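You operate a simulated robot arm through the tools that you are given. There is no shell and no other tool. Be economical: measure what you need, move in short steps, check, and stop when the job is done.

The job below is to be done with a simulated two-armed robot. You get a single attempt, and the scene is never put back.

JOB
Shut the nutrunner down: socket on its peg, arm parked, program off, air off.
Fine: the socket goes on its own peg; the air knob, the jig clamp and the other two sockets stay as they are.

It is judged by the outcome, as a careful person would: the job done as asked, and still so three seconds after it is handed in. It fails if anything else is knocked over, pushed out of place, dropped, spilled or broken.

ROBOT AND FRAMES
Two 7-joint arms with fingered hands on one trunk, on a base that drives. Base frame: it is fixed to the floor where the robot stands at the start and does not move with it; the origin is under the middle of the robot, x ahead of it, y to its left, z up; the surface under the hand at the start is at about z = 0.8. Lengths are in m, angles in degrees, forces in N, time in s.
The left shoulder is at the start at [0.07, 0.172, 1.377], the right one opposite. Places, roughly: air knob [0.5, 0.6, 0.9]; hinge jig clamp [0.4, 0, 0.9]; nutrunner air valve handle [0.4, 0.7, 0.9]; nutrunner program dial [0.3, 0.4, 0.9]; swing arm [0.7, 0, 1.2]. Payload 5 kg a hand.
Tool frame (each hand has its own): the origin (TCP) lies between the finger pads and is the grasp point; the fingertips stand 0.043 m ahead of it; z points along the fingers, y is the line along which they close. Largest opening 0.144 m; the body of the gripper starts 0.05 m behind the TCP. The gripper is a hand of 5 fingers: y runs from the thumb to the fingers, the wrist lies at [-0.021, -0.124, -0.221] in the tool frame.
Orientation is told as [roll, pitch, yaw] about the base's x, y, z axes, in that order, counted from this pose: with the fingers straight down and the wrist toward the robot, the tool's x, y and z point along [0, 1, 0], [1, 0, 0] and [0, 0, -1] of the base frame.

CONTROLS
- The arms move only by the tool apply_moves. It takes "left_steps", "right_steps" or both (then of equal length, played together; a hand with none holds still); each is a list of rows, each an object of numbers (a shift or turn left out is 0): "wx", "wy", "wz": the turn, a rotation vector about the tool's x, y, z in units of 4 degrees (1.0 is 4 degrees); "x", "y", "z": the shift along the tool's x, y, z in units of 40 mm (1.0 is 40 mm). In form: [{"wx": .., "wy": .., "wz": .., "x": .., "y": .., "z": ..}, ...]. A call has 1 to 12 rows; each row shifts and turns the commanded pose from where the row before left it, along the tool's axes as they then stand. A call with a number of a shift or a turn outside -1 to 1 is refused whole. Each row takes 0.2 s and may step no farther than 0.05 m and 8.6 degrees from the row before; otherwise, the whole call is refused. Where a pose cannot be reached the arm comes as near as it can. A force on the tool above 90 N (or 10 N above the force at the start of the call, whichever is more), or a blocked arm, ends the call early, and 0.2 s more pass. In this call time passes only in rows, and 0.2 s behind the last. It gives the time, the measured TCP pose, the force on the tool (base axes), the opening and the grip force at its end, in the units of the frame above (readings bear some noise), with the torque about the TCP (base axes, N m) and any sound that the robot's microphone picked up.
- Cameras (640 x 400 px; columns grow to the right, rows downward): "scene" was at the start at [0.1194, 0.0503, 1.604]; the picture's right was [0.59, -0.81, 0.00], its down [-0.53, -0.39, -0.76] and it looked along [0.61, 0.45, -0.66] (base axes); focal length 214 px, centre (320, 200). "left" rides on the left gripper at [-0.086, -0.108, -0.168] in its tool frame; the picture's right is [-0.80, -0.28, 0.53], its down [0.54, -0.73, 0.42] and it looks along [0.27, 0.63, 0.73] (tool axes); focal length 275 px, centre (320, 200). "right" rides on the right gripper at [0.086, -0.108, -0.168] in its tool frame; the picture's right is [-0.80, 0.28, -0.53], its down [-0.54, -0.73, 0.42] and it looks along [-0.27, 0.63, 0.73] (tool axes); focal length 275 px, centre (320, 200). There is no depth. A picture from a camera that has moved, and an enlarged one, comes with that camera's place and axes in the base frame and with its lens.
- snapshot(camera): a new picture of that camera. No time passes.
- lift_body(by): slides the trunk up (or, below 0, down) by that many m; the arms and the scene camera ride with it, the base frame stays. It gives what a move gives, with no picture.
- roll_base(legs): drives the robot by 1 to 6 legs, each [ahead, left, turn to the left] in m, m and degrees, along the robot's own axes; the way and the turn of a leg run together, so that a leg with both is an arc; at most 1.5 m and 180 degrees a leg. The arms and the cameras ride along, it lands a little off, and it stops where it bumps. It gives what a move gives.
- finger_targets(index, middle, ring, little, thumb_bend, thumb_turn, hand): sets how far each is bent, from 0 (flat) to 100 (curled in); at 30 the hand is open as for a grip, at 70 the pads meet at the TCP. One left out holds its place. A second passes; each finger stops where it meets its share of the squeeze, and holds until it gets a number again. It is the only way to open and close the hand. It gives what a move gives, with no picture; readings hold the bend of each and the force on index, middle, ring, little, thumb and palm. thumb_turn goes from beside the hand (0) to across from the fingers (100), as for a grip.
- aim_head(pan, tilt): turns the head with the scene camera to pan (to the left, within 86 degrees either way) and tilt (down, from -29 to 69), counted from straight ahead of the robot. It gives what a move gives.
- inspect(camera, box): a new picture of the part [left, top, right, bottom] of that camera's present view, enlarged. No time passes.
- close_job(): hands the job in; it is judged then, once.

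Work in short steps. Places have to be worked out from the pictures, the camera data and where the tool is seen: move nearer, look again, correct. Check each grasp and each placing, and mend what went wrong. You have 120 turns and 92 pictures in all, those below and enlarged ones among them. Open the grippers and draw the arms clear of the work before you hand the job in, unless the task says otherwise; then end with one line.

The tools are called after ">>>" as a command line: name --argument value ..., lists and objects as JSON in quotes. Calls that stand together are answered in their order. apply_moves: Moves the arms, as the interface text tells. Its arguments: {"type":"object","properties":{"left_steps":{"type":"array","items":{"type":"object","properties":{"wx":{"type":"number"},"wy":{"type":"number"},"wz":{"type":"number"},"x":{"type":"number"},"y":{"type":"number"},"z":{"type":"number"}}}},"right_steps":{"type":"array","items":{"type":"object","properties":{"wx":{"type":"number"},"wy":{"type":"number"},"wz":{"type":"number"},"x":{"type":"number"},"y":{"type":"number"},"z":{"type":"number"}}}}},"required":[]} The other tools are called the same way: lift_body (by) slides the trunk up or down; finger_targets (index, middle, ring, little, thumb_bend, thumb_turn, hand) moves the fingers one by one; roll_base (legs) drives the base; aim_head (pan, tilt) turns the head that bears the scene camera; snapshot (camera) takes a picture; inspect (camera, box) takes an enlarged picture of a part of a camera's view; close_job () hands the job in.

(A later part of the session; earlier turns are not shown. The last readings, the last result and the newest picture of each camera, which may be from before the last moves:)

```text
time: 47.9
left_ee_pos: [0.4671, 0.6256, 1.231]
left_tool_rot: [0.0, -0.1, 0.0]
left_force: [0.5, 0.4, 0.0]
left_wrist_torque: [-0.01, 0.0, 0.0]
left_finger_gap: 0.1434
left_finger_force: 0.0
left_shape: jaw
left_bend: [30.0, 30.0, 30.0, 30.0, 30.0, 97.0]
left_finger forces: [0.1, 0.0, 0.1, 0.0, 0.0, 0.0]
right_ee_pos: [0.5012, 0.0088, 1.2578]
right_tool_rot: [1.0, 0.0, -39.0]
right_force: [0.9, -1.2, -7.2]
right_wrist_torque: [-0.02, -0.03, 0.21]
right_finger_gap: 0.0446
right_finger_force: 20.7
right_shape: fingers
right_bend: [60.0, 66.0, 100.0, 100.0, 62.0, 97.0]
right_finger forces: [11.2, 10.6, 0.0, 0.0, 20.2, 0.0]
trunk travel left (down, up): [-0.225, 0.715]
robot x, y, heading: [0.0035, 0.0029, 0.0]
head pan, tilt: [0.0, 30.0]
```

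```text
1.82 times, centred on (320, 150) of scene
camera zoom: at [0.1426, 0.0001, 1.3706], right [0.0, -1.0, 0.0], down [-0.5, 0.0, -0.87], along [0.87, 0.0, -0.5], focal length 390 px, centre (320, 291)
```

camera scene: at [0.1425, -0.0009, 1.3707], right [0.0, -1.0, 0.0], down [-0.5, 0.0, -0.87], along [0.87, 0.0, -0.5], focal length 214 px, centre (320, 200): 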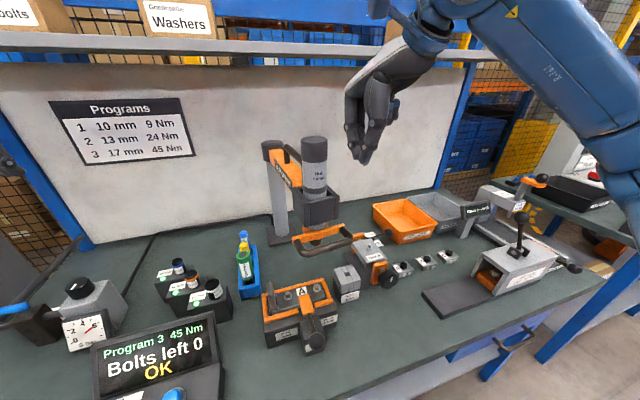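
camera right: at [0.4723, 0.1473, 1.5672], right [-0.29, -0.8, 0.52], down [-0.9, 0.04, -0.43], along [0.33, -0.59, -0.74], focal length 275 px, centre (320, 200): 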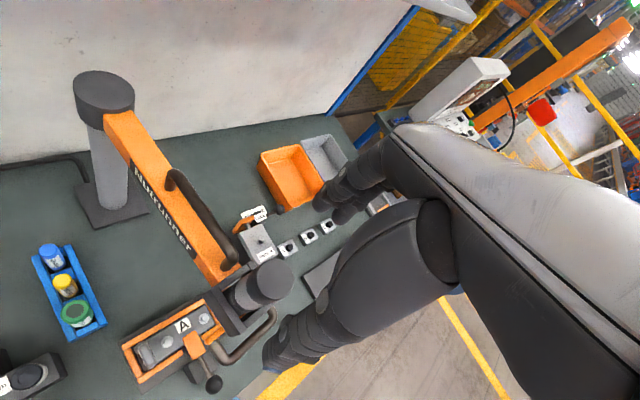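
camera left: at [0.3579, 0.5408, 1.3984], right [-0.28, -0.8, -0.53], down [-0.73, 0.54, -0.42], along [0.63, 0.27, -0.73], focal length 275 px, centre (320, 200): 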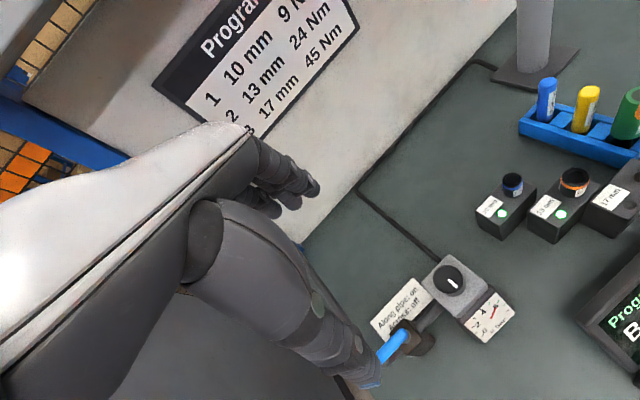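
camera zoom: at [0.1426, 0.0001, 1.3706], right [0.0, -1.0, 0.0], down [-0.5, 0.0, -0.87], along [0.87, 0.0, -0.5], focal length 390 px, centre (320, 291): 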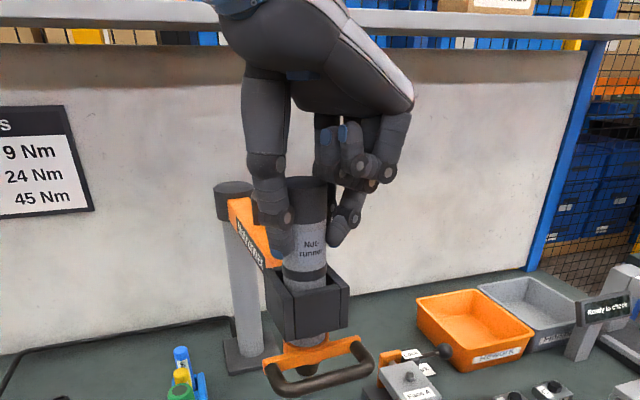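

The grip is centred now (gap 0.045). I continue the swing to about 222°.

>>> apply_moves --right_steps '[{"y": 0.728, "x": -0.14}, {"y": 0.733, "x": -0.287}, {"y": 0.754, "x": -0.225}, {"y": 0.769, "x": -0.156}]'

>>> inspect --camera "scene" --box '[240, 40, 480, 300]'

```text
time: 48.9
left_ee_pos: [0.468, 0.6224, 1.2329]
left_tool_rot: [0.0, 0.0, 0.1]
left_force: [0.5, -0.8, -0.4]
left_wrist_torque: [0.06, 0.03, -0.03]
left_finger_gap: 0.144
left_finger_force: 0.2
left_shape: jaw
left_bend: [30.0, 30.0, 30.0, 30.0, 30.0, 97.0]
left_finger forces: [0.0, 0.0, 0.1, 0.0, 0.1, 0.0]
right_ee_pos: [0.576, -0.0963, 1.2588]
right_tool_rot: [1.0, 0.1, -39.0]
right_force: [-8.3, -6.1, -9.7]
right_wrist_torque: [-0.21, 0.09, 0.69]
right_finger_gap: 0.0449
right_finger_force: 24.4
right_shape: fingers
right_bend: [62.0, 65.0, 100.0, 100.0, 60.0, 100.0]
right_finger forces: [9.0, 12.3, 0.0, 0.0, 26.4, 0.0]
trunk travel left (down, up): [-0.225, 0.715]
robot x, y, heading: [0.0016, 0.0014, -0.2]
head pan, tilt: [0.0, 30.0]
```

```text
1.54 times, centred on (360, 170) of scene
camera zoom: at [0.1429, -0.0026, 1.3707], right [0.0, -1.0, 0.0], down [-0.5, 0.0, -0.87], along [0.87, 0.0, -0.5], focal length 330 px, centre (258, 246)
```

zoom: 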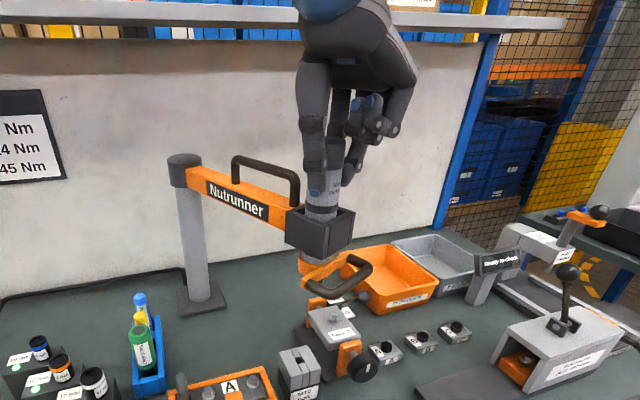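

The arm pushes the hand outward a little (10 N), so I widen the path slightly and carry on to about 242°.

>>> apply_moves --right_steps '[{"y": 0.783, "x": -0.19}, {"y": 0.787, "x": -0.1}, {"y": 0.787, "x": 0.05}, {"y": 0.777, "x": 0.117}]'

>>> inspect --camera "scene" --box '[240, 40, 480, 300]'

```text
time: 49.9
left_ee_pos: [0.4669, 0.6245, 1.2327]
left_tool_rot: [0.1, 0.1, 0.0]
left_force: [0.8, -0.1, 0.2]
left_wrist_torque: [0.06, 0.03, -0.02]
left_finger_gap: 0.1436
left_finger_force: 0.1
left_shape: jaw
left_bend: [30.0, 30.0, 30.0, 30.0, 30.0, 97.0]
left_finger forces: [0.1, 0.1, 0.0, 0.0, 0.1, 0.0]
right_ee_pos: [0.669, -0.179, 1.259]
right_tool_rot: [1.0, 0.1, -39.0]
right_force: [-3.7, -5.1, -13.6]
right_wrist_torque: [-0.28, -0.03, 0.38]
right_finger_gap: 0.0431
right_finger_force: 17.2
right_shape: fingers
right_bend: [59.0, 71.0, 100.0, 100.0, 63.0, 100.0]
right_finger forces: [11.6, 5.2, 0.0, 0.1, 18.1, 0.1]
trunk travel left (down, up): [-0.225, 0.715]
robot x, y, heading: [0.0012, -0.0003, -0.3]
head pan, tilt: [0.0, 30.0]
```

```text
1.54 times, centred on (360, 170) of scene
camera zoom: at [0.1437, -0.0017, 1.3706], right [0.0, -1.0, 0.0], down [-0.5, 0.0, -0.87], along [0.87, 0.0, -0.5], focal length 330 px, centre (258, 246)
```

zoom: 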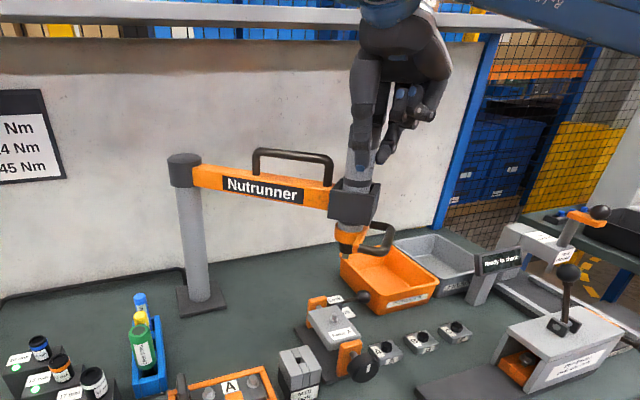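

Good progress, head clear of the bins. I continue to about 252°.

>>> apply_moves --right_steps '[{"y": 0.768, "x": 0.15}, {"y": 0.746, "x": 0.22}]'

>>> aim_head --pan -15 --tilt 30

>>> snapshot --camera "scene"

>>> inspect --camera "scene" --box '[240, 120, 400, 270]'

```text
time: 50.5
left_ee_pos: [0.4675, 0.6253, 1.2314]
left_tool_rot: [0.1, 0.0, 0.1]
left_force: [0.6, -0.6, -0.6]
left_wrist_torque: [0.0, 0.04, -0.03]
left_finger_gap: 0.1438
left_finger_force: 0.1
left_shape: jaw
left_bend: [30.0, 30.0, 30.0, 30.0, 30.0, 97.0]
left_finger forces: [0.1, 0.0, 0.0, 0.1, 0.0, 0.1]
right_ee_pos: [0.7242, -0.2057, 1.259]
right_tool_rot: [1.0, -0.1, -39.0]
right_force: [-0.9, -4.4, -5.9]
right_wrist_torque: [-0.28, -0.14, 0.04]
right_finger_gap: 0.0392
right_finger_force: 12.7
right_shape: fingers
right_bend: [57.0, 72.0, 100.0, 100.0, 66.0, 99.0]
right_finger forces: [12.3, 0.0, 0.0, 0.0, 14.2, 0.1]
trunk travel left (down, up): [-0.225, 0.715]
robot x, y, heading: [-0.0002, 0.0001, -0.1]
head pan, tilt: [0.0, 30.0]
```

```text
time: 51.3
left_ee_pos: [0.4667, 0.6246, 1.2321]
left_tool_rot: [0.1, 0.1, 0.0]
left_force: [-0.4, -0.5, -0.3]
left_wrist_torque: [0.0, -0.01, 0.0]
left_finger_gap: 0.1437
left_finger_force: 0.0
left_shape: jaw
left_bend: [30.0, 30.0, 30.0, 30.0, 30.0, 97.0]
left_finger forces: [0.1, 0.1, 0.1, 0.0, 0.0, 0.1]
right_ee_pos: [0.7226, -0.2055, 1.2607]
right_tool_rot: [1.0, 0.0, -38.9]
right_force: [-2.3, -5.7, -2.9]
right_wrist_torque: [-0.3, -0.15, 0.05]
right_finger_gap: 0.0391
right_finger_force: 13.3
right_shape: fingers
right_bend: [57.0, 72.0, 100.0, 100.0, 66.0, 99.0]
right_finger forces: [12.3, 0.0, 0.1, 0.0, 14.4, 0.1]
trunk travel left (down, up): [-0.225, 0.715]
robot x, y, heading: [0.0003, 0.0038, 0.1]
head pan, tilt: [-15.0, 30.0]
```

```text
35 pictures are left
camera scene: at [0.1391, -0.0239, 1.3707], right [-0.26, -0.97, 0.0], down [-0.48, 0.13, -0.87], along [0.84, -0.22, -0.5], focal length 214 px, centre (320, 200)
```

scene: 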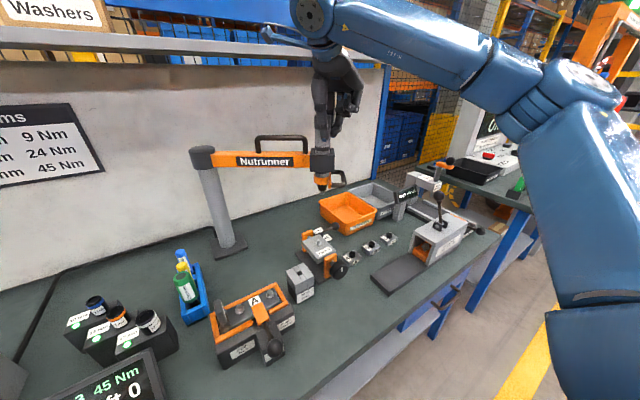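

```text
2.67 times, centred on (320, 195) of scene
camera zoom: at [0.1391, -0.0239, 1.3707], right [-0.26, -0.97, 0.0], down [-0.48, 0.13, -0.87], along [0.84, -0.22, -0.5], focal length 572 px, centre (320, 213)
```

zoom: 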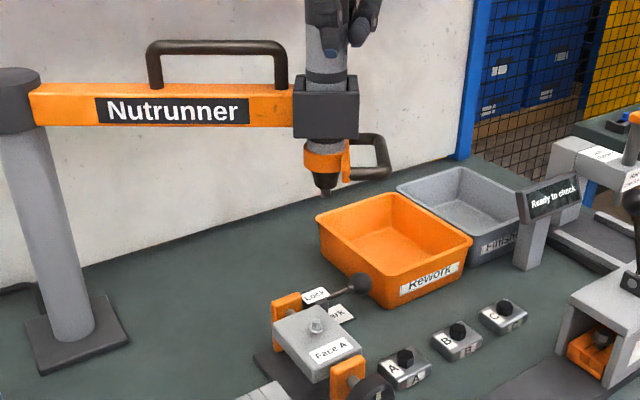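

The line of sight is nearly along the arc here, so I cannot judge the last few degrees from this camera. I release, lift straight up, and look from above.

>>> finger_targets --hand "right" --index 45 --middle 45 --thumb_bend 42

>>> apply_moves --right_steps '[{"z": -0.8}, {"z": -0.9}, {"z": -0.9}]'

>>> snapshot --camera "right"

```text
time: 52.3
left_ee_pos: [0.4654, 0.6262, 1.2315]
left_tool_rot: [-0.1, 0.0, 0.0]
left_force: [0.2, 0.0, 0.2]
left_wrist_torque: [0.02, 0.03, 0.03]
left_finger_gap: 0.1435
left_finger_force: 0.0
left_shape: jaw
left_bend: [30.0, 30.0, 30.0, 30.0, 30.0, 97.0]
left_finger forces: [0.0, 0.0, 0.0, 0.0, 0.1, 0.1]
right_ee_pos: [0.7224, -0.2046, 1.258]
right_tool_rot: [1.0, 0.1, -39.0]
right_force: [0.0, 0.6, 0.1]
right_wrist_torque: [-0.02, -0.01, -0.02]
right_finger_gap: 0.101
right_finger_force: 0.1
right_shape: fingers
right_bend: [45.0, 45.0, 100.0, 100.0, 42.0, 98.0]
right_finger forces: [0.1, 0.0, 0.0, 0.0, 0.1, 0.0]
trunk travel left (down, up): [-0.225, 0.715]
robot x, y, heading: [0.0031, 0.0027, 0.3]
head pan, tilt: [-15.0, 30.0]
```

```text
time: 53.1
left_ee_pos: [0.4641, 0.626, 1.2315]
left_tool_rot: [-0.1, 0.0, 0.0]
left_force: [-0.5, -0.6, -0.6]
left_wrist_torque: [-0.04, -0.05, -0.05]
left_finger_gap: 0.1441
left_finger_force: 0.2
left_shape: jaw
left_bend: [30.0, 30.0, 30.0, 30.0, 30.0, 97.0]
left_finger forces: [0.0, 0.0, 0.0, 0.1, 0.1, 0.1]
right_ee_pos: [0.7183, -0.202, 1.3635]
right_tool_rot: [1.0, -0.2, -39.1]
right_force: [-1.3, 0.0, -0.4]
right_wrist_torque: [-0.05, 0.01, -0.05]
right_finger_gap: 0.1015
right_finger_force: 0.1
right_shape: fingers
right_bend: [45.0, 45.0, 100.0, 100.0, 42.0, 98.0]
right_finger forces: [0.0, 0.0, 0.1, 0.0, 0.0, 0.0]
trunk travel left (down, up): [-0.225, 0.715]
robot x, y, heading: [0.002, -0.0025, 0.0]
head pan, tilt: [-15.0, 30.0]
```

```text
33 pictures are left
camera right: at [0.6866, -0.0696, 1.5327], right [-0.29, -0.8, 0.52], down [-0.9, 0.04, -0.43], along [0.33, -0.59, -0.74], focal length 275 px, centre (320, 200)
```

right: 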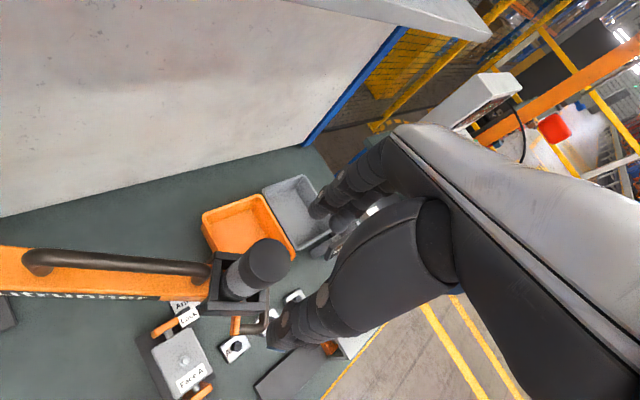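

From above: cylinder at about (0.740, -0.187), i.e. 253°, the label's middle at about (0.78, -0.205), i.e. 260°. I re-centre over the cylinder, grasp again for the last ~6.5°.

>>> apply_moves --right_steps '[{"y": 0.19, "x": 0.63}, {"z": 0.9}, {"z": 0.9}, {"z": 0.8}]'

>>> finger_targets --hand "right" --index 72 --middle 72 --thumb_bend 72

```text
time: 54.1
left_ee_pos: [0.4677, 0.6256, 1.2311]
left_tool_rot: [0.0, 0.1, 0.0]
left_force: [1.2, -0.1, 0.2]
left_wrist_torque: [0.0, 0.03, -0.01]
left_finger_gap: 0.1438
left_finger_force: 0.0
left_shape: jaw
left_bend: [30.0, 30.0, 30.0, 30.0, 30.0, 97.0]
left_finger forces: [0.0, 0.0, 0.0, 0.0, 0.0, 0.0]
right_ee_pos: [0.7468, -0.1881, 1.2608]
right_tool_rot: [1.0, 0.0, -39.0]
right_force: [0.2, 0.1, 0.3]
right_wrist_torque: [0.01, 0.02, 0.04]
right_finger_gap: 0.1014
right_finger_force: 0.0
right_shape: fingers
right_bend: [45.0, 45.0, 100.0, 100.0, 42.0, 98.0]
right_finger forces: [0.0, 0.0, 0.0, 0.1, 0.1, 0.0]
trunk travel left (down, up): [-0.225, 0.715]
robot x, y, heading: [0.0007, 0.0, 0.3]
head pan, tilt: [-15.0, 30.0]
```

```text
time: 55.1
left_ee_pos: [0.4668, 0.626, 1.2323]
left_tool_rot: [0.0, -0.1, 0.1]
left_force: [0.3, -0.2, 0.4]
left_wrist_torque: [-0.02, 0.01, 0.0]
left_finger_gap: 0.1436
left_finger_force: 0.0
left_shape: jaw
left_bend: [30.0, 30.0, 30.0, 30.0, 30.0, 97.0]
left_finger forces: [0.0, 0.0, 0.0, 0.0, 0.1, 0.0]
right_ee_pos: [0.7458, -0.1901, 1.2616]
right_tool_rot: [1.0, -0.1, -39.0]
right_force: [-1.9, -3.7, -2.9]
right_wrist_torque: [-0.02, 0.16, 0.17]
right_finger_gap: 0.0364
right_finger_force: 18.4
right_shape: fingers
right_bend: [64.0, 64.0, 100.0, 100.0, 61.0, 97.0]
right_finger forces: [8.1, 11.4, 0.0, 0.0, 17.1, 0.1]
trunk travel left (down, up): [-0.225, 0.715]
robot x, y, heading: [-0.0002, 0.0022, -0.1]
head pan, tilt: [-15.0, 30.0]
```

Holding. I move the last 41 mm toward the label.

>>> apply_moves --right_steps '[{"y": 0.46, "x": 0.2}, {"y": 0.46, "x": 0.24}]'

>>> finger_targets --hand "right" --index 45 --middle 45 --thumb_bend 42

>>> apply_moves --right_steps '[{"z": -0.8}, {"z": -0.9}, {"z": -0.9}]'

>>> snapshot --camera "right"

```text
time: 55.7
left_ee_pos: [0.4673, 0.6264, 1.2306]
left_tool_rot: [0.0, 0.1, 0.0]
left_force: [0.1, 1.1, -0.2]
left_wrist_torque: [0.0, 0.05, -0.04]
left_finger_gap: 0.1438
left_finger_force: 0.1
left_shape: jaw
left_bend: [30.0, 30.0, 30.0, 30.0, 30.0, 97.0]
left_finger forces: [0.1, 0.0, 0.0, 0.0, 0.0, 0.0]
right_ee_pos: [0.7852, -0.1982, 1.2595]
right_tool_rot: [1.0, 0.0, -39.0]
right_force: [0.2, 1.2, -4.8]
right_wrist_torque: [0.09, 0.07, 0.21]
right_finger_gap: 0.0322
right_finger_force: 15.6
right_shape: fingers
right_bend: [65.0, 63.0, 100.0, 100.0, 63.0, 97.0]
right_finger forces: [6.4, 10.0, 0.0, 0.0, 14.7, 0.0]
trunk travel left (down, up): [-0.225, 0.715]
robot x, y, heading: [0.0044, 0.0001, 0.1]
head pan, tilt: [-15.0, 30.0]
```

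```text
time: 56.7
left_ee_pos: [0.4659, 0.6263, 1.2324]
left_tool_rot: [-0.1, 0.0, 0.0]
left_force: [-0.1, 0.1, -0.7]
left_wrist_torque: [-0.01, 0.01, -0.01]
left_finger_gap: 0.1437
left_finger_force: 0.0
left_shape: jaw
left_bend: [30.0, 30.0, 30.0, 30.0, 30.0, 97.0]
left_finger forces: [0.0, 0.0, 0.1, 0.1, 0.0, 0.0]
right_ee_pos: [0.7847, -0.1981, 1.2622]
right_tool_rot: [1.0, 0.0, -39.1]
right_force: [0.3, -0.4, -0.2]
right_wrist_torque: [0.0, -0.02, 0.01]
right_finger_gap: 0.1011
right_finger_force: 0.0
right_shape: fingers
right_bend: [45.0, 45.0, 100.0, 100.0, 42.0, 97.0]
right_finger forces: [0.0, 0.0, 0.1, 0.0, 0.0, 0.0]
trunk travel left (down, up): [-0.225, 0.715]
robot x, y, heading: [-0.0004, -0.002, -0.1]
head pan, tilt: [-15.0, 30.0]
```

```text
time: 57.5
left_ee_pos: [0.4659, 0.6272, 1.2316]
left_tool_rot: [-0.1, 0.1, 0.0]
left_force: [-0.4, 0.2, -0.4]
left_wrist_torque: [-0.03, -0.05, 0.0]
left_finger_gap: 0.1438
left_finger_force: 0.0
left_shape: jaw
left_bend: [30.0, 30.0, 30.0, 30.0, 30.0, 97.0]
left_finger forces: [0.0, 0.1, 0.1, 0.1, 0.1, 0.0]
right_ee_pos: [0.7833, -0.1982, 1.3628]
right_tool_rot: [1.0, 0.0, -39.0]
right_force: [0.1, 1.0, 0.4]
right_wrist_torque: [-0.02, 0.0, -0.02]
right_finger_gap: 0.1013
right_finger_force: 0.0
right_shape: fingers
right_bend: [45.0, 45.0, 100.0, 100.0, 42.0, 97.0]
right_finger forces: [0.0, 0.1, 0.0, 0.1, 0.0, 0.1]
trunk travel left (down, up): [-0.225, 0.715]
robot x, y, heading: [0.0009, 0.0003, -0.2]
head pan, tilt: [-15.0, 30.0]
```

```text
32 pictures are left
camera right: at [0.7515, -0.0656, 1.5322], right [-0.29, -0.8, 0.52], down [-0.9, 0.04, -0.43], along [0.33, -0.59, -0.74], focal length 275 px, centre (320, 200)
```

right: 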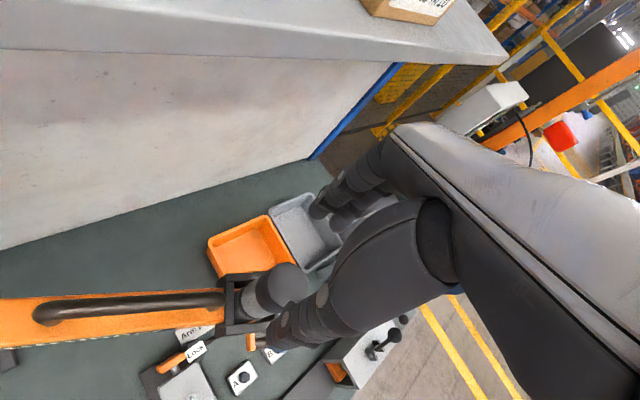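

The cylinder is now at about (0.776, -0.195), 259–260°, over the label. I withdraw the right hand over the top and check with the scene camera.

>>> apply_moves --right_steps '[{"z": -0.8}, {"y": -0.777, "x": -0.629}, {"y": -0.777, "x": -0.629}, {"y": -0.777, "x": -0.629}, {"y": -0.777, "x": -0.629}, {"y": -0.777, "x": -0.629}, {"y": -0.777, "x": -0.629}, {"y": -0.6, "x": -0.9}, {"y": 0, "x": -1}, {"y": 0, "x": -1}]'

>>> inspect --camera "scene" --box '[200, 100, 420, 270]'

```text
time: 59.7
left_ee_pos: [0.4647, 0.6259, 1.2346]
left_tool_rot: [0.0, 0.0, 0.0]
left_force: [-0.4, -0.5, 0.8]
left_wrist_torque: [0.07, -0.09, 0.03]
left_finger_gap: 0.1436
left_finger_force: 0.1
left_shape: jaw
left_bend: [30.0, 30.0, 30.0, 30.0, 30.0, 97.0]
left_finger forces: [0.0, 0.0, 0.0, 0.1, 0.0, 0.1]
right_ee_pos: [0.4502, -0.2787, 1.3873]
right_tool_rot: [1.1, 0.0, -39.0]
right_force: [0.4, -0.2, -0.2]
right_wrist_torque: [0.05, -0.04, -0.02]
right_finger_gap: 0.1019
right_finger_force: 0.1
right_shape: fingers
right_bend: [45.0, 45.0, 100.0, 100.0, 42.0, 98.0]
right_finger forces: [0.0, 0.1, 0.0, 0.1, 0.0, 0.0]
trunk travel left (down, up): [-0.225, 0.715]
robot x, y, heading: [-0.0006, 0.001, -0.1]
head pan, tilt: [-15.0, 30.0]
```

```text
2.35 times, centred on (310, 185) of scene
camera zoom: at [0.1371, -0.025, 1.371], right [-0.26, -0.97, 0.0], down [-0.48, 0.13, -0.87], along [0.84, -0.22, -0.5], focal length 505 px, centre (344, 235)
```

zoom: 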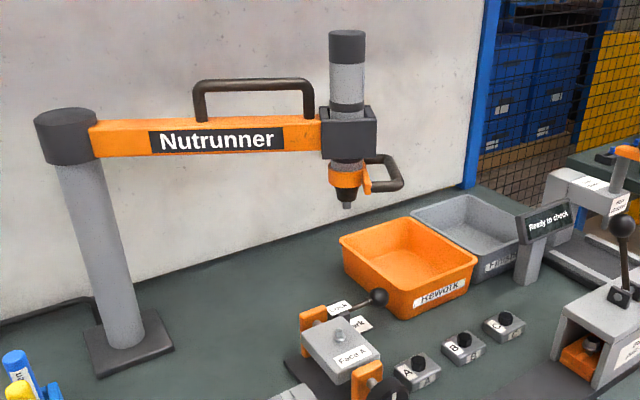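

For a steeper view I raise the trunk by 0.55 m and look down at the parking place.

>>> lift_body --by 0.55

>>> aim_head --pan -12 --tilt 55

>>> snapshot --camera "scene"

```text
refused: 0.55 is not a number from -0.4 to 0.4
```

```text
time: 60.6
left_ee_pos: [0.4655, 0.6262, 1.232]
left_tool_rot: [0.0, 0.0, 0.1]
left_force: [0.6, 0.0, -0.6]
left_wrist_torque: [-0.01, 0.0, 0.01]
left_finger_gap: 0.1436
left_finger_force: 0.1
left_shape: jaw
left_bend: [30.0, 30.0, 30.0, 30.0, 30.0, 97.0]
left_finger forces: [0.0, 0.1, 0.0, 0.1, 0.1, 0.1]
right_ee_pos: [0.4532, -0.2774, 1.3884]
right_tool_rot: [1.1, -0.1, -39.0]
right_force: [1.3, -0.2, 0.0]
right_wrist_torque: [-0.02, 0.01, -0.01]
right_finger_gap: 0.1016
right_finger_force: 0.1
right_shape: fingers
right_bend: [45.0, 45.0, 100.0, 100.0, 42.0, 98.0]
right_finger forces: [0.0, 0.0, 0.0, 0.1, 0.0, 0.0]
trunk travel left (down, up): [-0.225, 0.715]
robot x, y, heading: [-0.0009, 0.0019, -0.1]
head pan, tilt: [-12.0, 55.0]
```

```text
30 pictures are left
camera scene: at [0.122, -0.0148, 1.3348], right [-0.21, -0.98, 0.0], down [-0.8, 0.17, -0.57], along [0.56, -0.12, -0.82], focal length 214 px, centre (320, 200)
```

scene: 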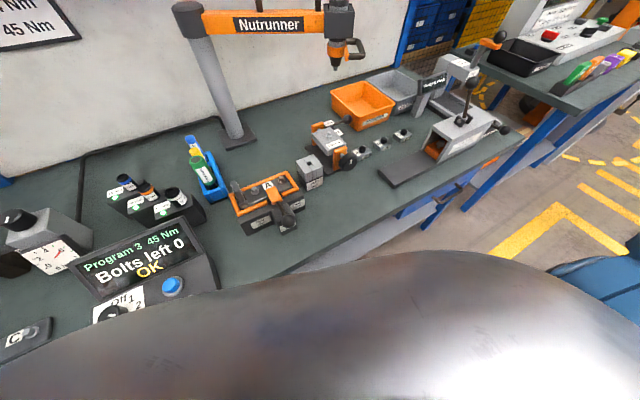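

The lift is limited to 0.4 m per call; I use that and look again.

>>> lift_body --by 0.4

>>> lift_body --by 0.3

>>> inspect --camera "scene" --box '[180, 60, 460, 260]'

```text
time: 64.4
left_ee_pos: [0.4672, 0.626, 1.6322]
left_tool_rot: [0.1, 0.1, 0.0]
left_force: [-0.2, 0.5, 0.4]
left_wrist_torque: [0.01, 0.0, -0.02]
left_finger_gap: 0.1435
left_finger_force: 0.1
left_shape: jaw
left_bend: [30.0, 30.0, 30.0, 30.0, 30.0, 97.0]
left_finger forces: [0.0, 0.0, 0.0, 0.0, 0.0, 0.0]
right_ee_pos: [0.4534, -0.2773, 1.7881]
right_tool_rot: [1.0, 0.0, -39.0]
right_force: [1.1, 0.7, -0.2]
right_wrist_torque: [0.03, 0.0, -0.01]
right_finger_gap: 0.1019
right_finger_force: 0.0
right_shape: fingers
right_bend: [45.0, 45.0, 100.0, 100.0, 42.0, 98.0]
right_finger forces: [0.1, 0.0, 0.0, 0.1, 0.0, 0.0]
trunk travel left (down, up): [-0.625, 0.315]
robot x, y, heading: [0.0004, -0.0001, 0.0]
head pan, tilt: [-12.0, 55.0]
```

```text
time: 67.4
left_ee_pos: [0.4661, 0.6258, 1.9315]
left_tool_rot: [0.1, 0.0, 0.0]
left_force: [0.1, -0.3, 0.8]
left_wrist_torque: [0.01, 0.02, 0.0]
left_finger_gap: 0.1437
left_finger_force: 0.0
left_shape: jaw
left_bend: [30.0, 30.0, 30.0, 30.0, 30.0, 97.0]
left_finger forces: [0.0, 0.0, 0.1, 0.0, 0.0, 0.0]
right_ee_pos: [0.4536, -0.2769, 2.0876]
right_tool_rot: [1.0, 0.0, -39.0]
right_force: [0.0, 0.2, 0.3]
right_wrist_torque: [-0.02, -0.02, -0.02]
right_finger_gap: 0.1018
right_finger_force: 0.1
right_shape: fingers
right_bend: [45.0, 45.0, 100.0, 100.0, 42.0, 98.0]
right_finger forces: [0.1, 0.0, 0.0, 0.0, 0.0, 0.0]
trunk travel left (down, up): [-0.925, 0.015]
robot x, y, heading: [0.001, 0.0011, 0.2]
head pan, tilt: [-12.0, 55.0]
```

```text
2.00 times, centred on (320, 160) of scene
camera zoom: at [0.1221, -0.0148, 2.0347], right [-0.21, -0.98, 0.0], down [-0.8, 0.17, -0.57], along [0.56, -0.12, -0.82], focal length 429 px, centre (320, 280)
```

zoom: 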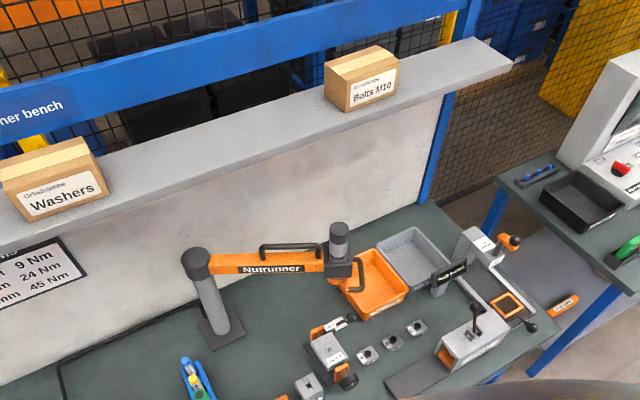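

From this view the cylinder top computes to (0.770, -0.197). I zoom to see the label against it.

>>> inspect --camera "scene" --box '[300, 160, 380, 240]'

```text
5.00 times, centred on (340, 200) of scene
camera zoom: at [0.1221, -0.0148, 2.0347], right [-0.21, -0.98, 0.0], down [-0.8, 0.17, -0.57], along [0.56, -0.12, -0.82], focal length 1072 px, centre (220, 200)
```

zoom: 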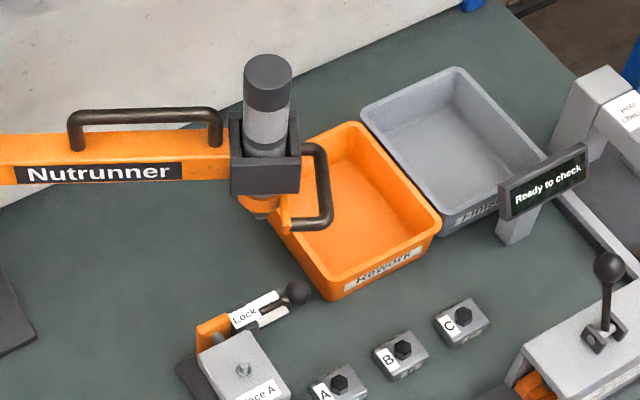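

The head stands over the park label within a couple of degrees, spindle up. Now the dial: I bring the trunk back down and look at the dial and valve.

>>> lift_body --by -0.4

>>> aim_head --pan 55 --tilt 55

>>> snapshot --camera "scene"

```text
time: 71.3
left_ee_pos: [0.4669, 0.6257, 1.5319]
left_tool_rot: [0.0, 0.0, 0.0]
left_force: [-0.1, -1.0, 0.8]
left_wrist_torque: [0.01, 0.0, 0.0]
left_finger_gap: 0.1439
left_finger_force: 0.0
left_shape: jaw
left_bend: [30.0, 30.0, 30.0, 30.0, 30.0, 97.0]
left_finger forces: [0.0, 0.1, 0.0, 0.0, 0.0, 0.0]
right_ee_pos: [0.4532, -0.2778, 1.6877]
right_tool_rot: [0.9, 0.0, -38.9]
right_force: [0.5, -0.9, 1.1]
right_wrist_torque: [0.01, 0.02, -0.01]
right_finger_gap: 0.102
right_finger_force: 0.1
right_shape: fingers
right_bend: [45.0, 45.0, 100.0, 100.0, 42.0, 98.0]
right_finger forces: [0.0, 0.1, 0.0, 0.1, 0.0, 0.0]
trunk travel left (down, up): [-0.525, 0.415]
robot x, y, heading: [0.0014, 0.0023, -0.2]
head pan, tilt: [-12.0, 55.0]
```

```text
time: 72.6
left_ee_pos: [0.4654, 0.6256, 1.5314]
left_tool_rot: [0.0, 0.0, 0.0]
left_force: [0.0, 0.2, 0.3]
left_wrist_torque: [0.0, -0.03, -0.02]
left_finger_gap: 0.1436
left_finger_force: 0.0
left_shape: jaw
left_bend: [30.0, 30.0, 30.0, 30.0, 30.0, 97.0]
left_finger forces: [0.0, 0.1, 0.0, 0.1, 0.1, 0.0]
right_ee_pos: [0.4531, -0.2761, 1.6874]
right_tool_rot: [1.0, 0.1, -39.1]
right_force: [0.1, -0.2, -0.4]
right_wrist_torque: [0.01, 0.0, -0.02]
right_finger_gap: 0.1018
right_finger_force: 0.1
right_shape: fingers
right_bend: [45.0, 45.0, 100.0, 100.0, 42.0, 98.0]
right_finger forces: [0.0, 0.0, 0.1, 0.0, 0.1, 0.1]
trunk travel left (down, up): [-0.525, 0.415]
robot x, y, heading: [-0.0009, -0.0014, 0.1]
head pan, tilt: [55.0, 55.0]
```

```text
27 pictures are left
camera scene: at [0.0929, 0.0592, 1.6347], right [0.82, -0.57, 0.0], down [-0.47, -0.67, -0.57], along [0.33, 0.47, -0.82], focal length 214 px, centre (320, 200)
```

scene: 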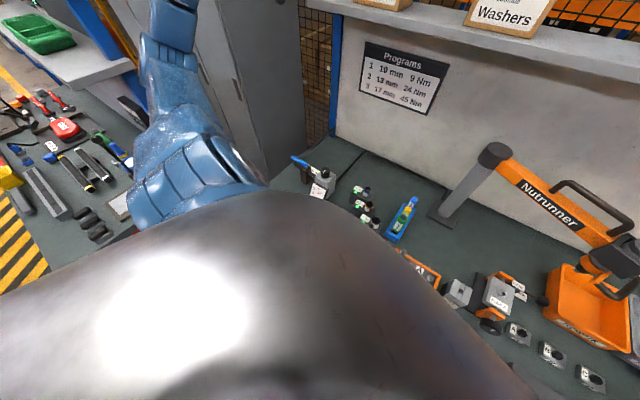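

The chest blocks the dial from here. I drive the base back 0.25 m, which also gives the left arm more room at the dial.

>>> roll_base --legs '[[-0.25, 0, 0]]'

>>> aim_head --pan 35 --tilt 45

>>> snapshot --camera "scene"

```text
time: 74.5
left_ee_pos: [0.2189, 0.6261, 1.5304]
left_tool_rot: [0.0, 0.3, 0.0]
left_force: [0.6, -0.5, -0.4]
left_wrist_torque: [-0.01, 0.07, -0.03]
left_finger_gap: 0.1438
left_finger_force: 0.0
left_shape: jaw
left_bend: [30.0, 30.0, 30.0, 30.0, 30.0, 97.0]
left_finger forces: [0.0, 0.1, 0.0, 0.1, 0.0, 0.0]
right_ee_pos: [0.2077, -0.2777, 1.6864]
right_tool_rot: [0.9, 0.2, -39.1]
right_force: [1.2, -0.4, 0.3]
right_wrist_torque: [0.01, 0.06, 0.01]
right_finger_gap: 0.1016
right_finger_force: 0.0
right_shape: fingers
right_bend: [45.0, 45.0, 100.0, 100.0, 42.0, 98.0]
right_finger forces: [0.0, 0.0, 0.0, 0.0, 0.0, 0.1]
trunk travel left (down, up): [-0.525, 0.415]
robot x, y, heading: [-0.2495, -0.0016, -0.1]
head pan, tilt: [55.0, 55.0]
```

```text
time: 75.3
left_ee_pos: [0.214, 0.6258, 1.5309]
left_tool_rot: [0.0, 0.0, 0.1]
left_force: [0.1, 0.3, 0.0]
left_wrist_torque: [0.01, -0.02, 0.03]
left_finger_gap: 0.1438
left_finger_force: 0.1
left_shape: jaw
left_bend: [30.0, 30.0, 30.0, 30.0, 30.0, 97.0]
left_finger forces: [0.0, 0.0, 0.0, 0.1, 0.0, 0.0]
right_ee_pos: [0.2013, -0.2774, 1.689]
right_tool_rot: [1.0, 0.0, -39.0]
right_force: [-0.2, -0.2, 0.0]
right_wrist_torque: [0.01, -0.03, -0.02]
right_finger_gap: 0.1017
right_finger_force: 0.1
right_shape: fingers
right_bend: [45.0, 45.0, 100.0, 100.0, 42.0, 98.0]
right_finger forces: [0.1, 0.1, 0.0, 0.1, 0.0, 0.0]
trunk travel left (down, up): [-0.525, 0.415]
robot x, y, heading: [-0.2514, -0.0012, 0.1]
head pan, tilt: [35.0, 45.0]
```

```text
26 pictures are left
camera scene: at [-0.1335, 0.0468, 1.6483], right [0.57, -0.82, 0.0], down [-0.58, -0.41, -0.71], along [0.58, 0.41, -0.71], focal length 214 px, centre (320, 200)
```

scene: 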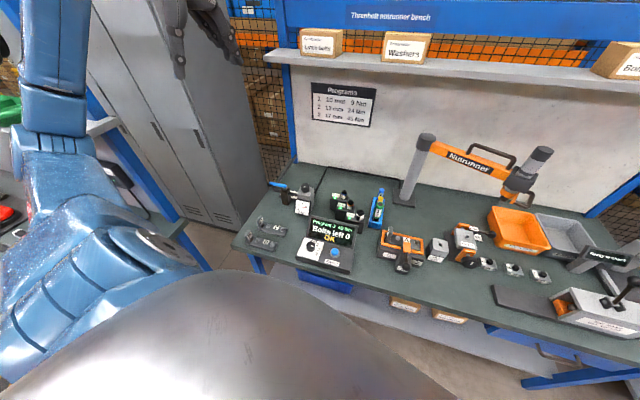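

The dial and valve are in full view now. I zoom on them.

>>> inspect --camera "scene" --box '[290, 205, 370, 275]'

>>> inspect --camera "scene" --box '[240, 170, 330, 240]'

```text
5.71 times, centred on (330, 240) of scene
camera zoom: at [-0.1335, 0.0468, 1.6483], right [0.57, -0.82, 0.0], down [-0.58, -0.41, -0.71], along [0.58, 0.41, -0.71], focal length 1226 px, centre (263, -29)
```

zoom: 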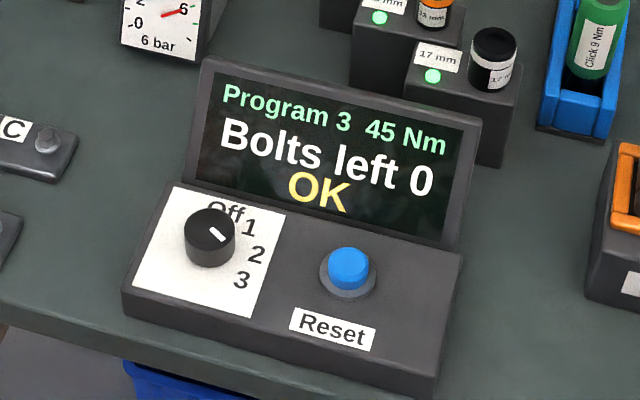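

```text
5.71 times, centred on (285, 205) of scene
camera zoom: at [-0.1335, 0.0468, 1.6483], right [0.57, -0.82, 0.0], down [-0.58, -0.41, -0.71], along [0.58, 0.41, -0.71], focal length 1226 px, centre (520, 171)
```

zoom: 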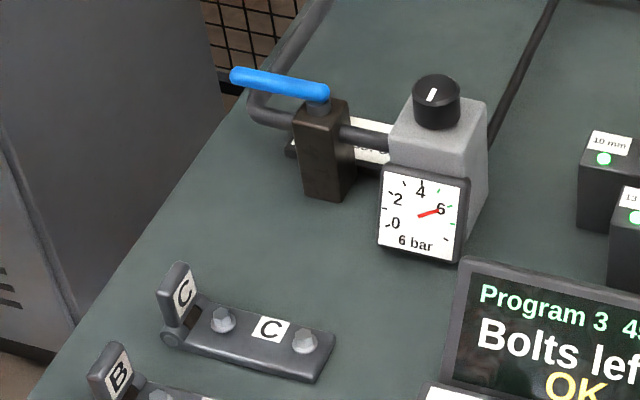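

The dial (knob centre about (0.252, 0.365), top about z 0.89) points at 3; Off lies about 125° counter-clockwise seen from above. I bring the left hand above it.

>>> apply_moves --left_steps '[{"x": -0.54, "y": 0.08, "z": 0.85}, {"x": -0.54, "y": 0.08, "z": 0.85}, {"x": -0.54, "y": 0.08, "z": 0.85}, {"x": -0.54, "y": 0.08, "z": 0.85}, {"x": -0.54, "y": 0.08, "z": 0.85}, {"x": -0.54, "y": 0.08, "z": 0.85}, {"x": -0.54, "y": 0.08, "z": 0.85}, {"x": -0.54, "y": 0.08, "z": 0.85}, {"x": -0.54, "y": 0.08, "z": 0.85}, {"x": -0.54, "y": 0.08, "z": 0.85}, {"x": -0.54, "y": 0.08, "z": 0.85}, {"x": -0.54, "y": 0.08, "z": 0.85}]'

>>> snapshot --camera "left"

```text
time: 77.9
left_ee_pos: [0.2555, 0.3687, 1.1225]
left_tool_rot: [0.0, -0.1, 0.0]
left_force: [-0.5, -0.3, 0.1]
left_wrist_torque: [0.04, -0.02, -0.02]
left_finger_gap: 0.1438
left_finger_force: 0.0
left_shape: jaw
left_bend: [30.0, 30.0, 30.0, 30.0, 30.0, 97.0]
left_finger forces: [0.1, 0.1, 0.0, 0.0, 0.0, 0.0]
right_ee_pos: [0.2037, -0.2772, 1.6873]
right_tool_rot: [1.0, 0.1, -39.0]
right_force: [-0.1, -0.8, -0.5]
right_wrist_torque: [0.0, 0.05, 0.01]
right_finger_gap: 0.1015
right_finger_force: 0.0
right_shape: fingers
right_bend: [45.0, 45.0, 100.0, 100.0, 42.0, 98.0]
right_finger forces: [0.1, 0.0, 0.0, 0.1, 0.1, 0.0]
trunk travel left (down, up): [-0.525, 0.415]
robot x, y, heading: [-0.2478, -0.0001, -0.2]
head pan, tilt: [35.0, 45.0]
```

```text
23 pictures are left
camera left: at [0.1469, 0.2821, 1.2896], right [-0.28, -0.8, -0.53], down [-0.73, 0.54, -0.42], along [0.63, 0.27, -0.73], focal length 275 px, centre (320, 200)
```

left: 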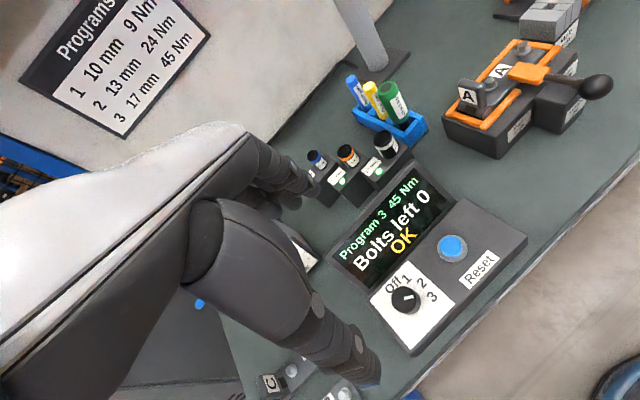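

The TCP is right above the knob (predicted (403, 298), seen (405, 295)). I pre-shape a narrow pinch and turn the hand −80°, so that the whole +125° can follow in one grip.

>>> finger_targets --hand "left" --index 48 --middle 48 --ring 100 --little 100 --thumb_bend 48

>>> apply_moves --left_steps '[{"wz": 1}, {"wz": 1}, {"wz": 1}, {"wz": 1}, {"wz": 1}, {"wz": 1}, {"wz": 1}, {"wz": 1}, {"wz": 1}, {"wz": 1}]'

>>> apply_moves --left_steps '[{"wz": 1}, {"wz": 1}, {"wz": 1}, {"wz": 1}, {"wz": 1}, {"wz": 1}, {"wz": 1}, {"wz": 1}, {"wz": 1}, {"wz": 1}]'

>>> snapshot --camera "left"

```text
time: 78.9
left_ee_pos: [0.2549, 0.3686, 1.1225]
left_tool_rot: [0.0, 0.1, 0.0]
left_force: [0.2, -0.5, -0.5]
left_wrist_torque: [-0.01, 0.02, -0.02]
left_finger_gap: 0.0864
left_finger_force: 0.1
left_shape: fingers
left_bend: [48.0, 48.0, 100.0, 100.0, 48.0, 97.0]
left_finger forces: [0.0, 0.0, 0.1, 0.0, 0.1, 0.1]
right_ee_pos: [0.204, -0.2773, 1.6871]
right_tool_rot: [1.0, 0.0, -39.0]
right_force: [-1.0, -0.3, 0.7]
right_wrist_torque: [0.02, 0.01, 0.02]
right_finger_gap: 0.1017
right_finger_force: 0.0
right_shape: fingers
right_bend: [45.0, 45.0, 100.0, 100.0, 42.0, 98.0]
right_finger forces: [0.1, 0.0, 0.0, 0.0, 0.0, 0.1]
trunk travel left (down, up): [-0.525, 0.415]
robot x, y, heading: [-0.2488, -0.0007, 0.2]
head pan, tilt: [35.0, 45.0]
```

```text
time: 81.1
left_ee_pos: [0.2536, 0.3676, 1.1233]
left_tool_rot: [-0.1, -0.1, -39.9]
left_force: [0.1, -0.4, 0.2]
left_wrist_torque: [0.01, 0.02, 0.01]
left_finger_gap: 0.0865
left_finger_force: 0.1
left_shape: fingers
left_bend: [48.0, 48.0, 100.0, 100.0, 48.0, 97.0]
left_finger forces: [0.0, 0.1, 0.0, 0.1, 0.0, 0.0]
right_ee_pos: [0.2033, -0.2769, 1.6867]
right_tool_rot: [0.9, 0.0, -38.9]
right_force: [0.7, 0.0, -0.8]
right_wrist_torque: [-0.03, 0.0, 0.0]
right_finger_gap: 0.1017
right_finger_force: 0.0
right_shape: fingers
right_bend: [45.0, 45.0, 100.0, 100.0, 42.0, 98.0]
right_finger forces: [0.1, 0.0, 0.0, 0.0, 0.0, 0.1]
trunk travel left (down, up): [-0.525, 0.415]
robot x, y, heading: [-0.2498, -0.0004, 0.0]
head pan, tilt: [35.0, 45.0]
```

```text
time: 83.3
left_ee_pos: [0.2551, 0.367, 1.124]
left_tool_rot: [-0.1, 0.0, -80.0]
left_force: [0.8, -0.6, -0.4]
left_wrist_torque: [0.0, 0.04, -0.03]
left_finger_gap: 0.0864
left_finger_force: 0.1
left_shape: fingers
left_bend: [48.0, 48.0, 100.0, 100.0, 48.0, 97.0]
left_finger forces: [0.0, 0.0, 0.0, 0.0, 0.1, 0.1]
right_ee_pos: [0.2035, -0.2768, 1.687]
right_tool_rot: [1.0, 0.1, -39.0]
right_force: [0.0, 0.2, 0.2]
right_wrist_torque: [0.0, 0.02, 0.04]
right_finger_gap: 0.1019
right_finger_force: 0.1
right_shape: fingers
right_bend: [45.0, 45.0, 100.0, 100.0, 42.0, 98.0]
right_finger forces: [0.0, 0.0, 0.1, 0.0, 0.1, 0.0]
trunk travel left (down, up): [-0.525, 0.415]
robot x, y, heading: [-0.2512, 0.002, 0.1]
head pan, tilt: [35.0, 45.0]
```

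```text
22 pictures are left
camera left: at [0.152, 0.4596, 1.2902], right [-0.83, 0.14, -0.53], down [0.41, 0.81, -0.42], along [0.37, -0.57, -0.73], focal length 275 px, centre (320, 200)
```

left: 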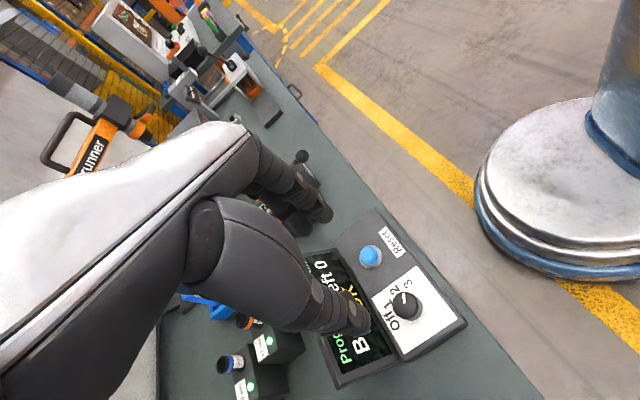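

Both views put the knob top at about (0.261, 0.368, 0.872). I shift 5 mm and descend to TCP z 0.93.

>>> apply_moves --left_steps '[{"x": 0.14, "z": 0.9}, {"z": 1}, {"z": 1}, {"z": 1}, {"z": 0.9}]'

>>> inspect --camera "scene" --box '[270, 180, 380, 280]'

>>> snapshot --camera "left"

```text
time: 84.5
left_ee_pos: [0.2607, 0.368, 0.9296]
left_tool_rot: [0.0, -0.1, -80.0]
left_force: [0.5, 0.9, -0.2]
left_wrist_torque: [-0.01, 0.03, -0.05]
left_finger_gap: 0.0866
left_finger_force: 0.1
left_shape: fingers
left_bend: [48.0, 48.0, 100.0, 100.0, 48.0, 97.0]
left_finger forces: [0.1, 0.1, 0.1, 0.0, 0.0, 0.0]
right_ee_pos: [0.2035, -0.2757, 1.6873]
right_tool_rot: [1.0, 0.1, -38.9]
right_force: [0.3, 0.7, 0.7]
right_wrist_torque: [-0.01, 0.03, 0.01]
right_finger_gap: 0.1017
right_finger_force: 0.0
right_shape: fingers
right_bend: [45.0, 45.0, 100.0, 100.0, 42.0, 98.0]
right_finger forces: [0.1, 0.1, 0.1, 0.0, 0.0, 0.0]
trunk travel left (down, up): [-0.525, 0.415]
robot x, y, heading: [-0.2484, -0.0004, -0.0]
head pan, tilt: [35.0, 45.0]
```

```text
4.00 times, centred on (325, 230) of scene
camera zoom: at [-0.1314, 0.0474, 1.6482], right [0.57, -0.82, 0.0], down [-0.58, -0.41, -0.71], along [0.58, 0.41, -0.71], focal length 858 px, centre (300, 80)
```

zoom: 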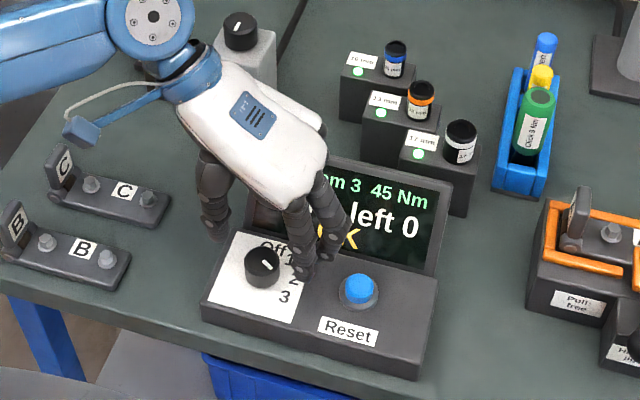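

```text
20 pictures are left
camera left: at [0.1578, 0.4615, 1.0964], right [-0.83, 0.14, -0.53], down [0.41, 0.81, -0.42], along [0.37, -0.57, -0.73], focal length 275 px, centre (320, 200)
```

left: 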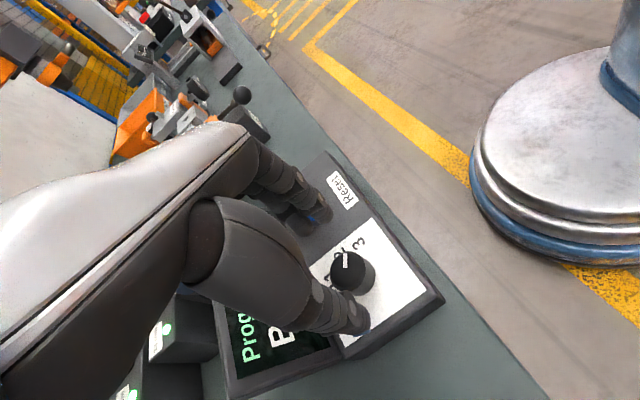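

The knob is about 7 mm toward the robot and 4 mm left of the TCP. I correct that and go down 22 mm more.

>>> apply_moves --left_steps '[{"x": -0.15, "y": -0.14}, {"z": 0.3}, {"z": 0.25}]'

>>> finger_targets --hand "left" --index 72 --middle 72 --thumb_bend 72

>>> inspect --camera "scene" --box '[270, 180, 380, 280]'

```text
time: 85.3
left_ee_pos: [0.2543, 0.3722, 0.9097]
left_tool_rot: [0.0, 0.0, -80.0]
left_force: [-0.5, -0.7, -0.5]
left_wrist_torque: [0.0, 0.03, 0.02]
left_finger_gap: 0.0867
left_finger_force: 0.0
left_shape: fingers
left_bend: [48.0, 48.0, 100.0, 100.0, 48.0, 97.0]
left_finger forces: [0.0, 0.0, 0.0, 0.1, 0.1, 0.0]
right_ee_pos: [0.2046, -0.2764, 1.6878]
right_tool_rot: [0.9, 0.1, -39.0]
right_force: [-1.1, -0.2, -0.7]
right_wrist_torque: [0.01, 0.01, 0.02]
right_finger_gap: 0.1018
right_finger_force: 0.1
right_shape: fingers
right_bend: [45.0, 45.0, 100.0, 100.0, 42.0, 98.0]
right_finger forces: [0.0, 0.0, 0.1, 0.1, 0.0, 0.0]
trunk travel left (down, up): [-0.525, 0.415]
robot x, y, heading: [-0.2508, -0.0032, -0.2]
head pan, tilt: [35.0, 45.0]
```

```text
time: 86.3
left_ee_pos: [0.2536, 0.3702, 0.9102]
left_tool_rot: [0.0, 0.1, -80.0]
left_force: [1.0, -14.6, 6.2]
left_wrist_torque: [-0.7, -0.05, -0.09]
left_finger_gap: 0.0139
left_finger_force: 13.1
left_shape: fingers
left_bend: [71.0, 64.0, 100.0, 100.0, 70.0, 97.0]
left_finger forces: [9.2, 11.1, 0.0, 0.0, 5.7, 0.0]
right_ee_pos: [0.203, -0.2786, 1.687]
right_tool_rot: [1.1, 0.1, -39.1]
right_force: [-0.7, -0.4, -0.4]
right_wrist_torque: [0.01, -0.03, -0.02]
right_finger_gap: 0.1016
right_finger_force: 0.2
right_shape: fingers
right_bend: [45.0, 45.0, 100.0, 100.0, 42.0, 98.0]
right_finger forces: [0.1, 0.0, 0.0, 0.1, 0.0, 0.0]
trunk travel left (down, up): [-0.525, 0.415]
robot x, y, heading: [-0.2462, -0.0024, 0.0]
head pan, tilt: [35.0, 45.0]
```

```text
4.00 times, centred on (325, 230) of scene
camera zoom: at [-0.1321, 0.0439, 1.6483], right [0.57, -0.82, 0.0], down [-0.58, -0.4, -0.71], along [0.58, 0.41, -0.71], focal length 858 px, centre (300, 80)
```

zoom: 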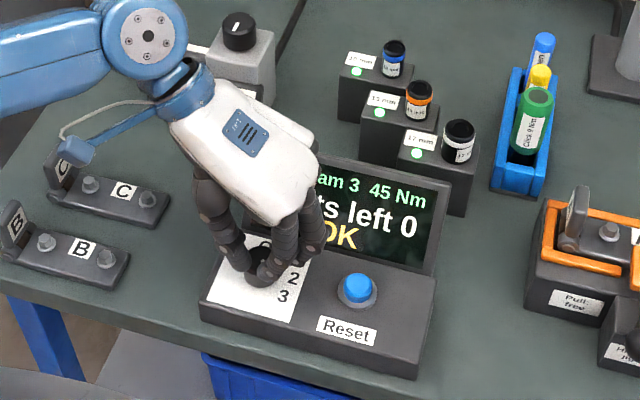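

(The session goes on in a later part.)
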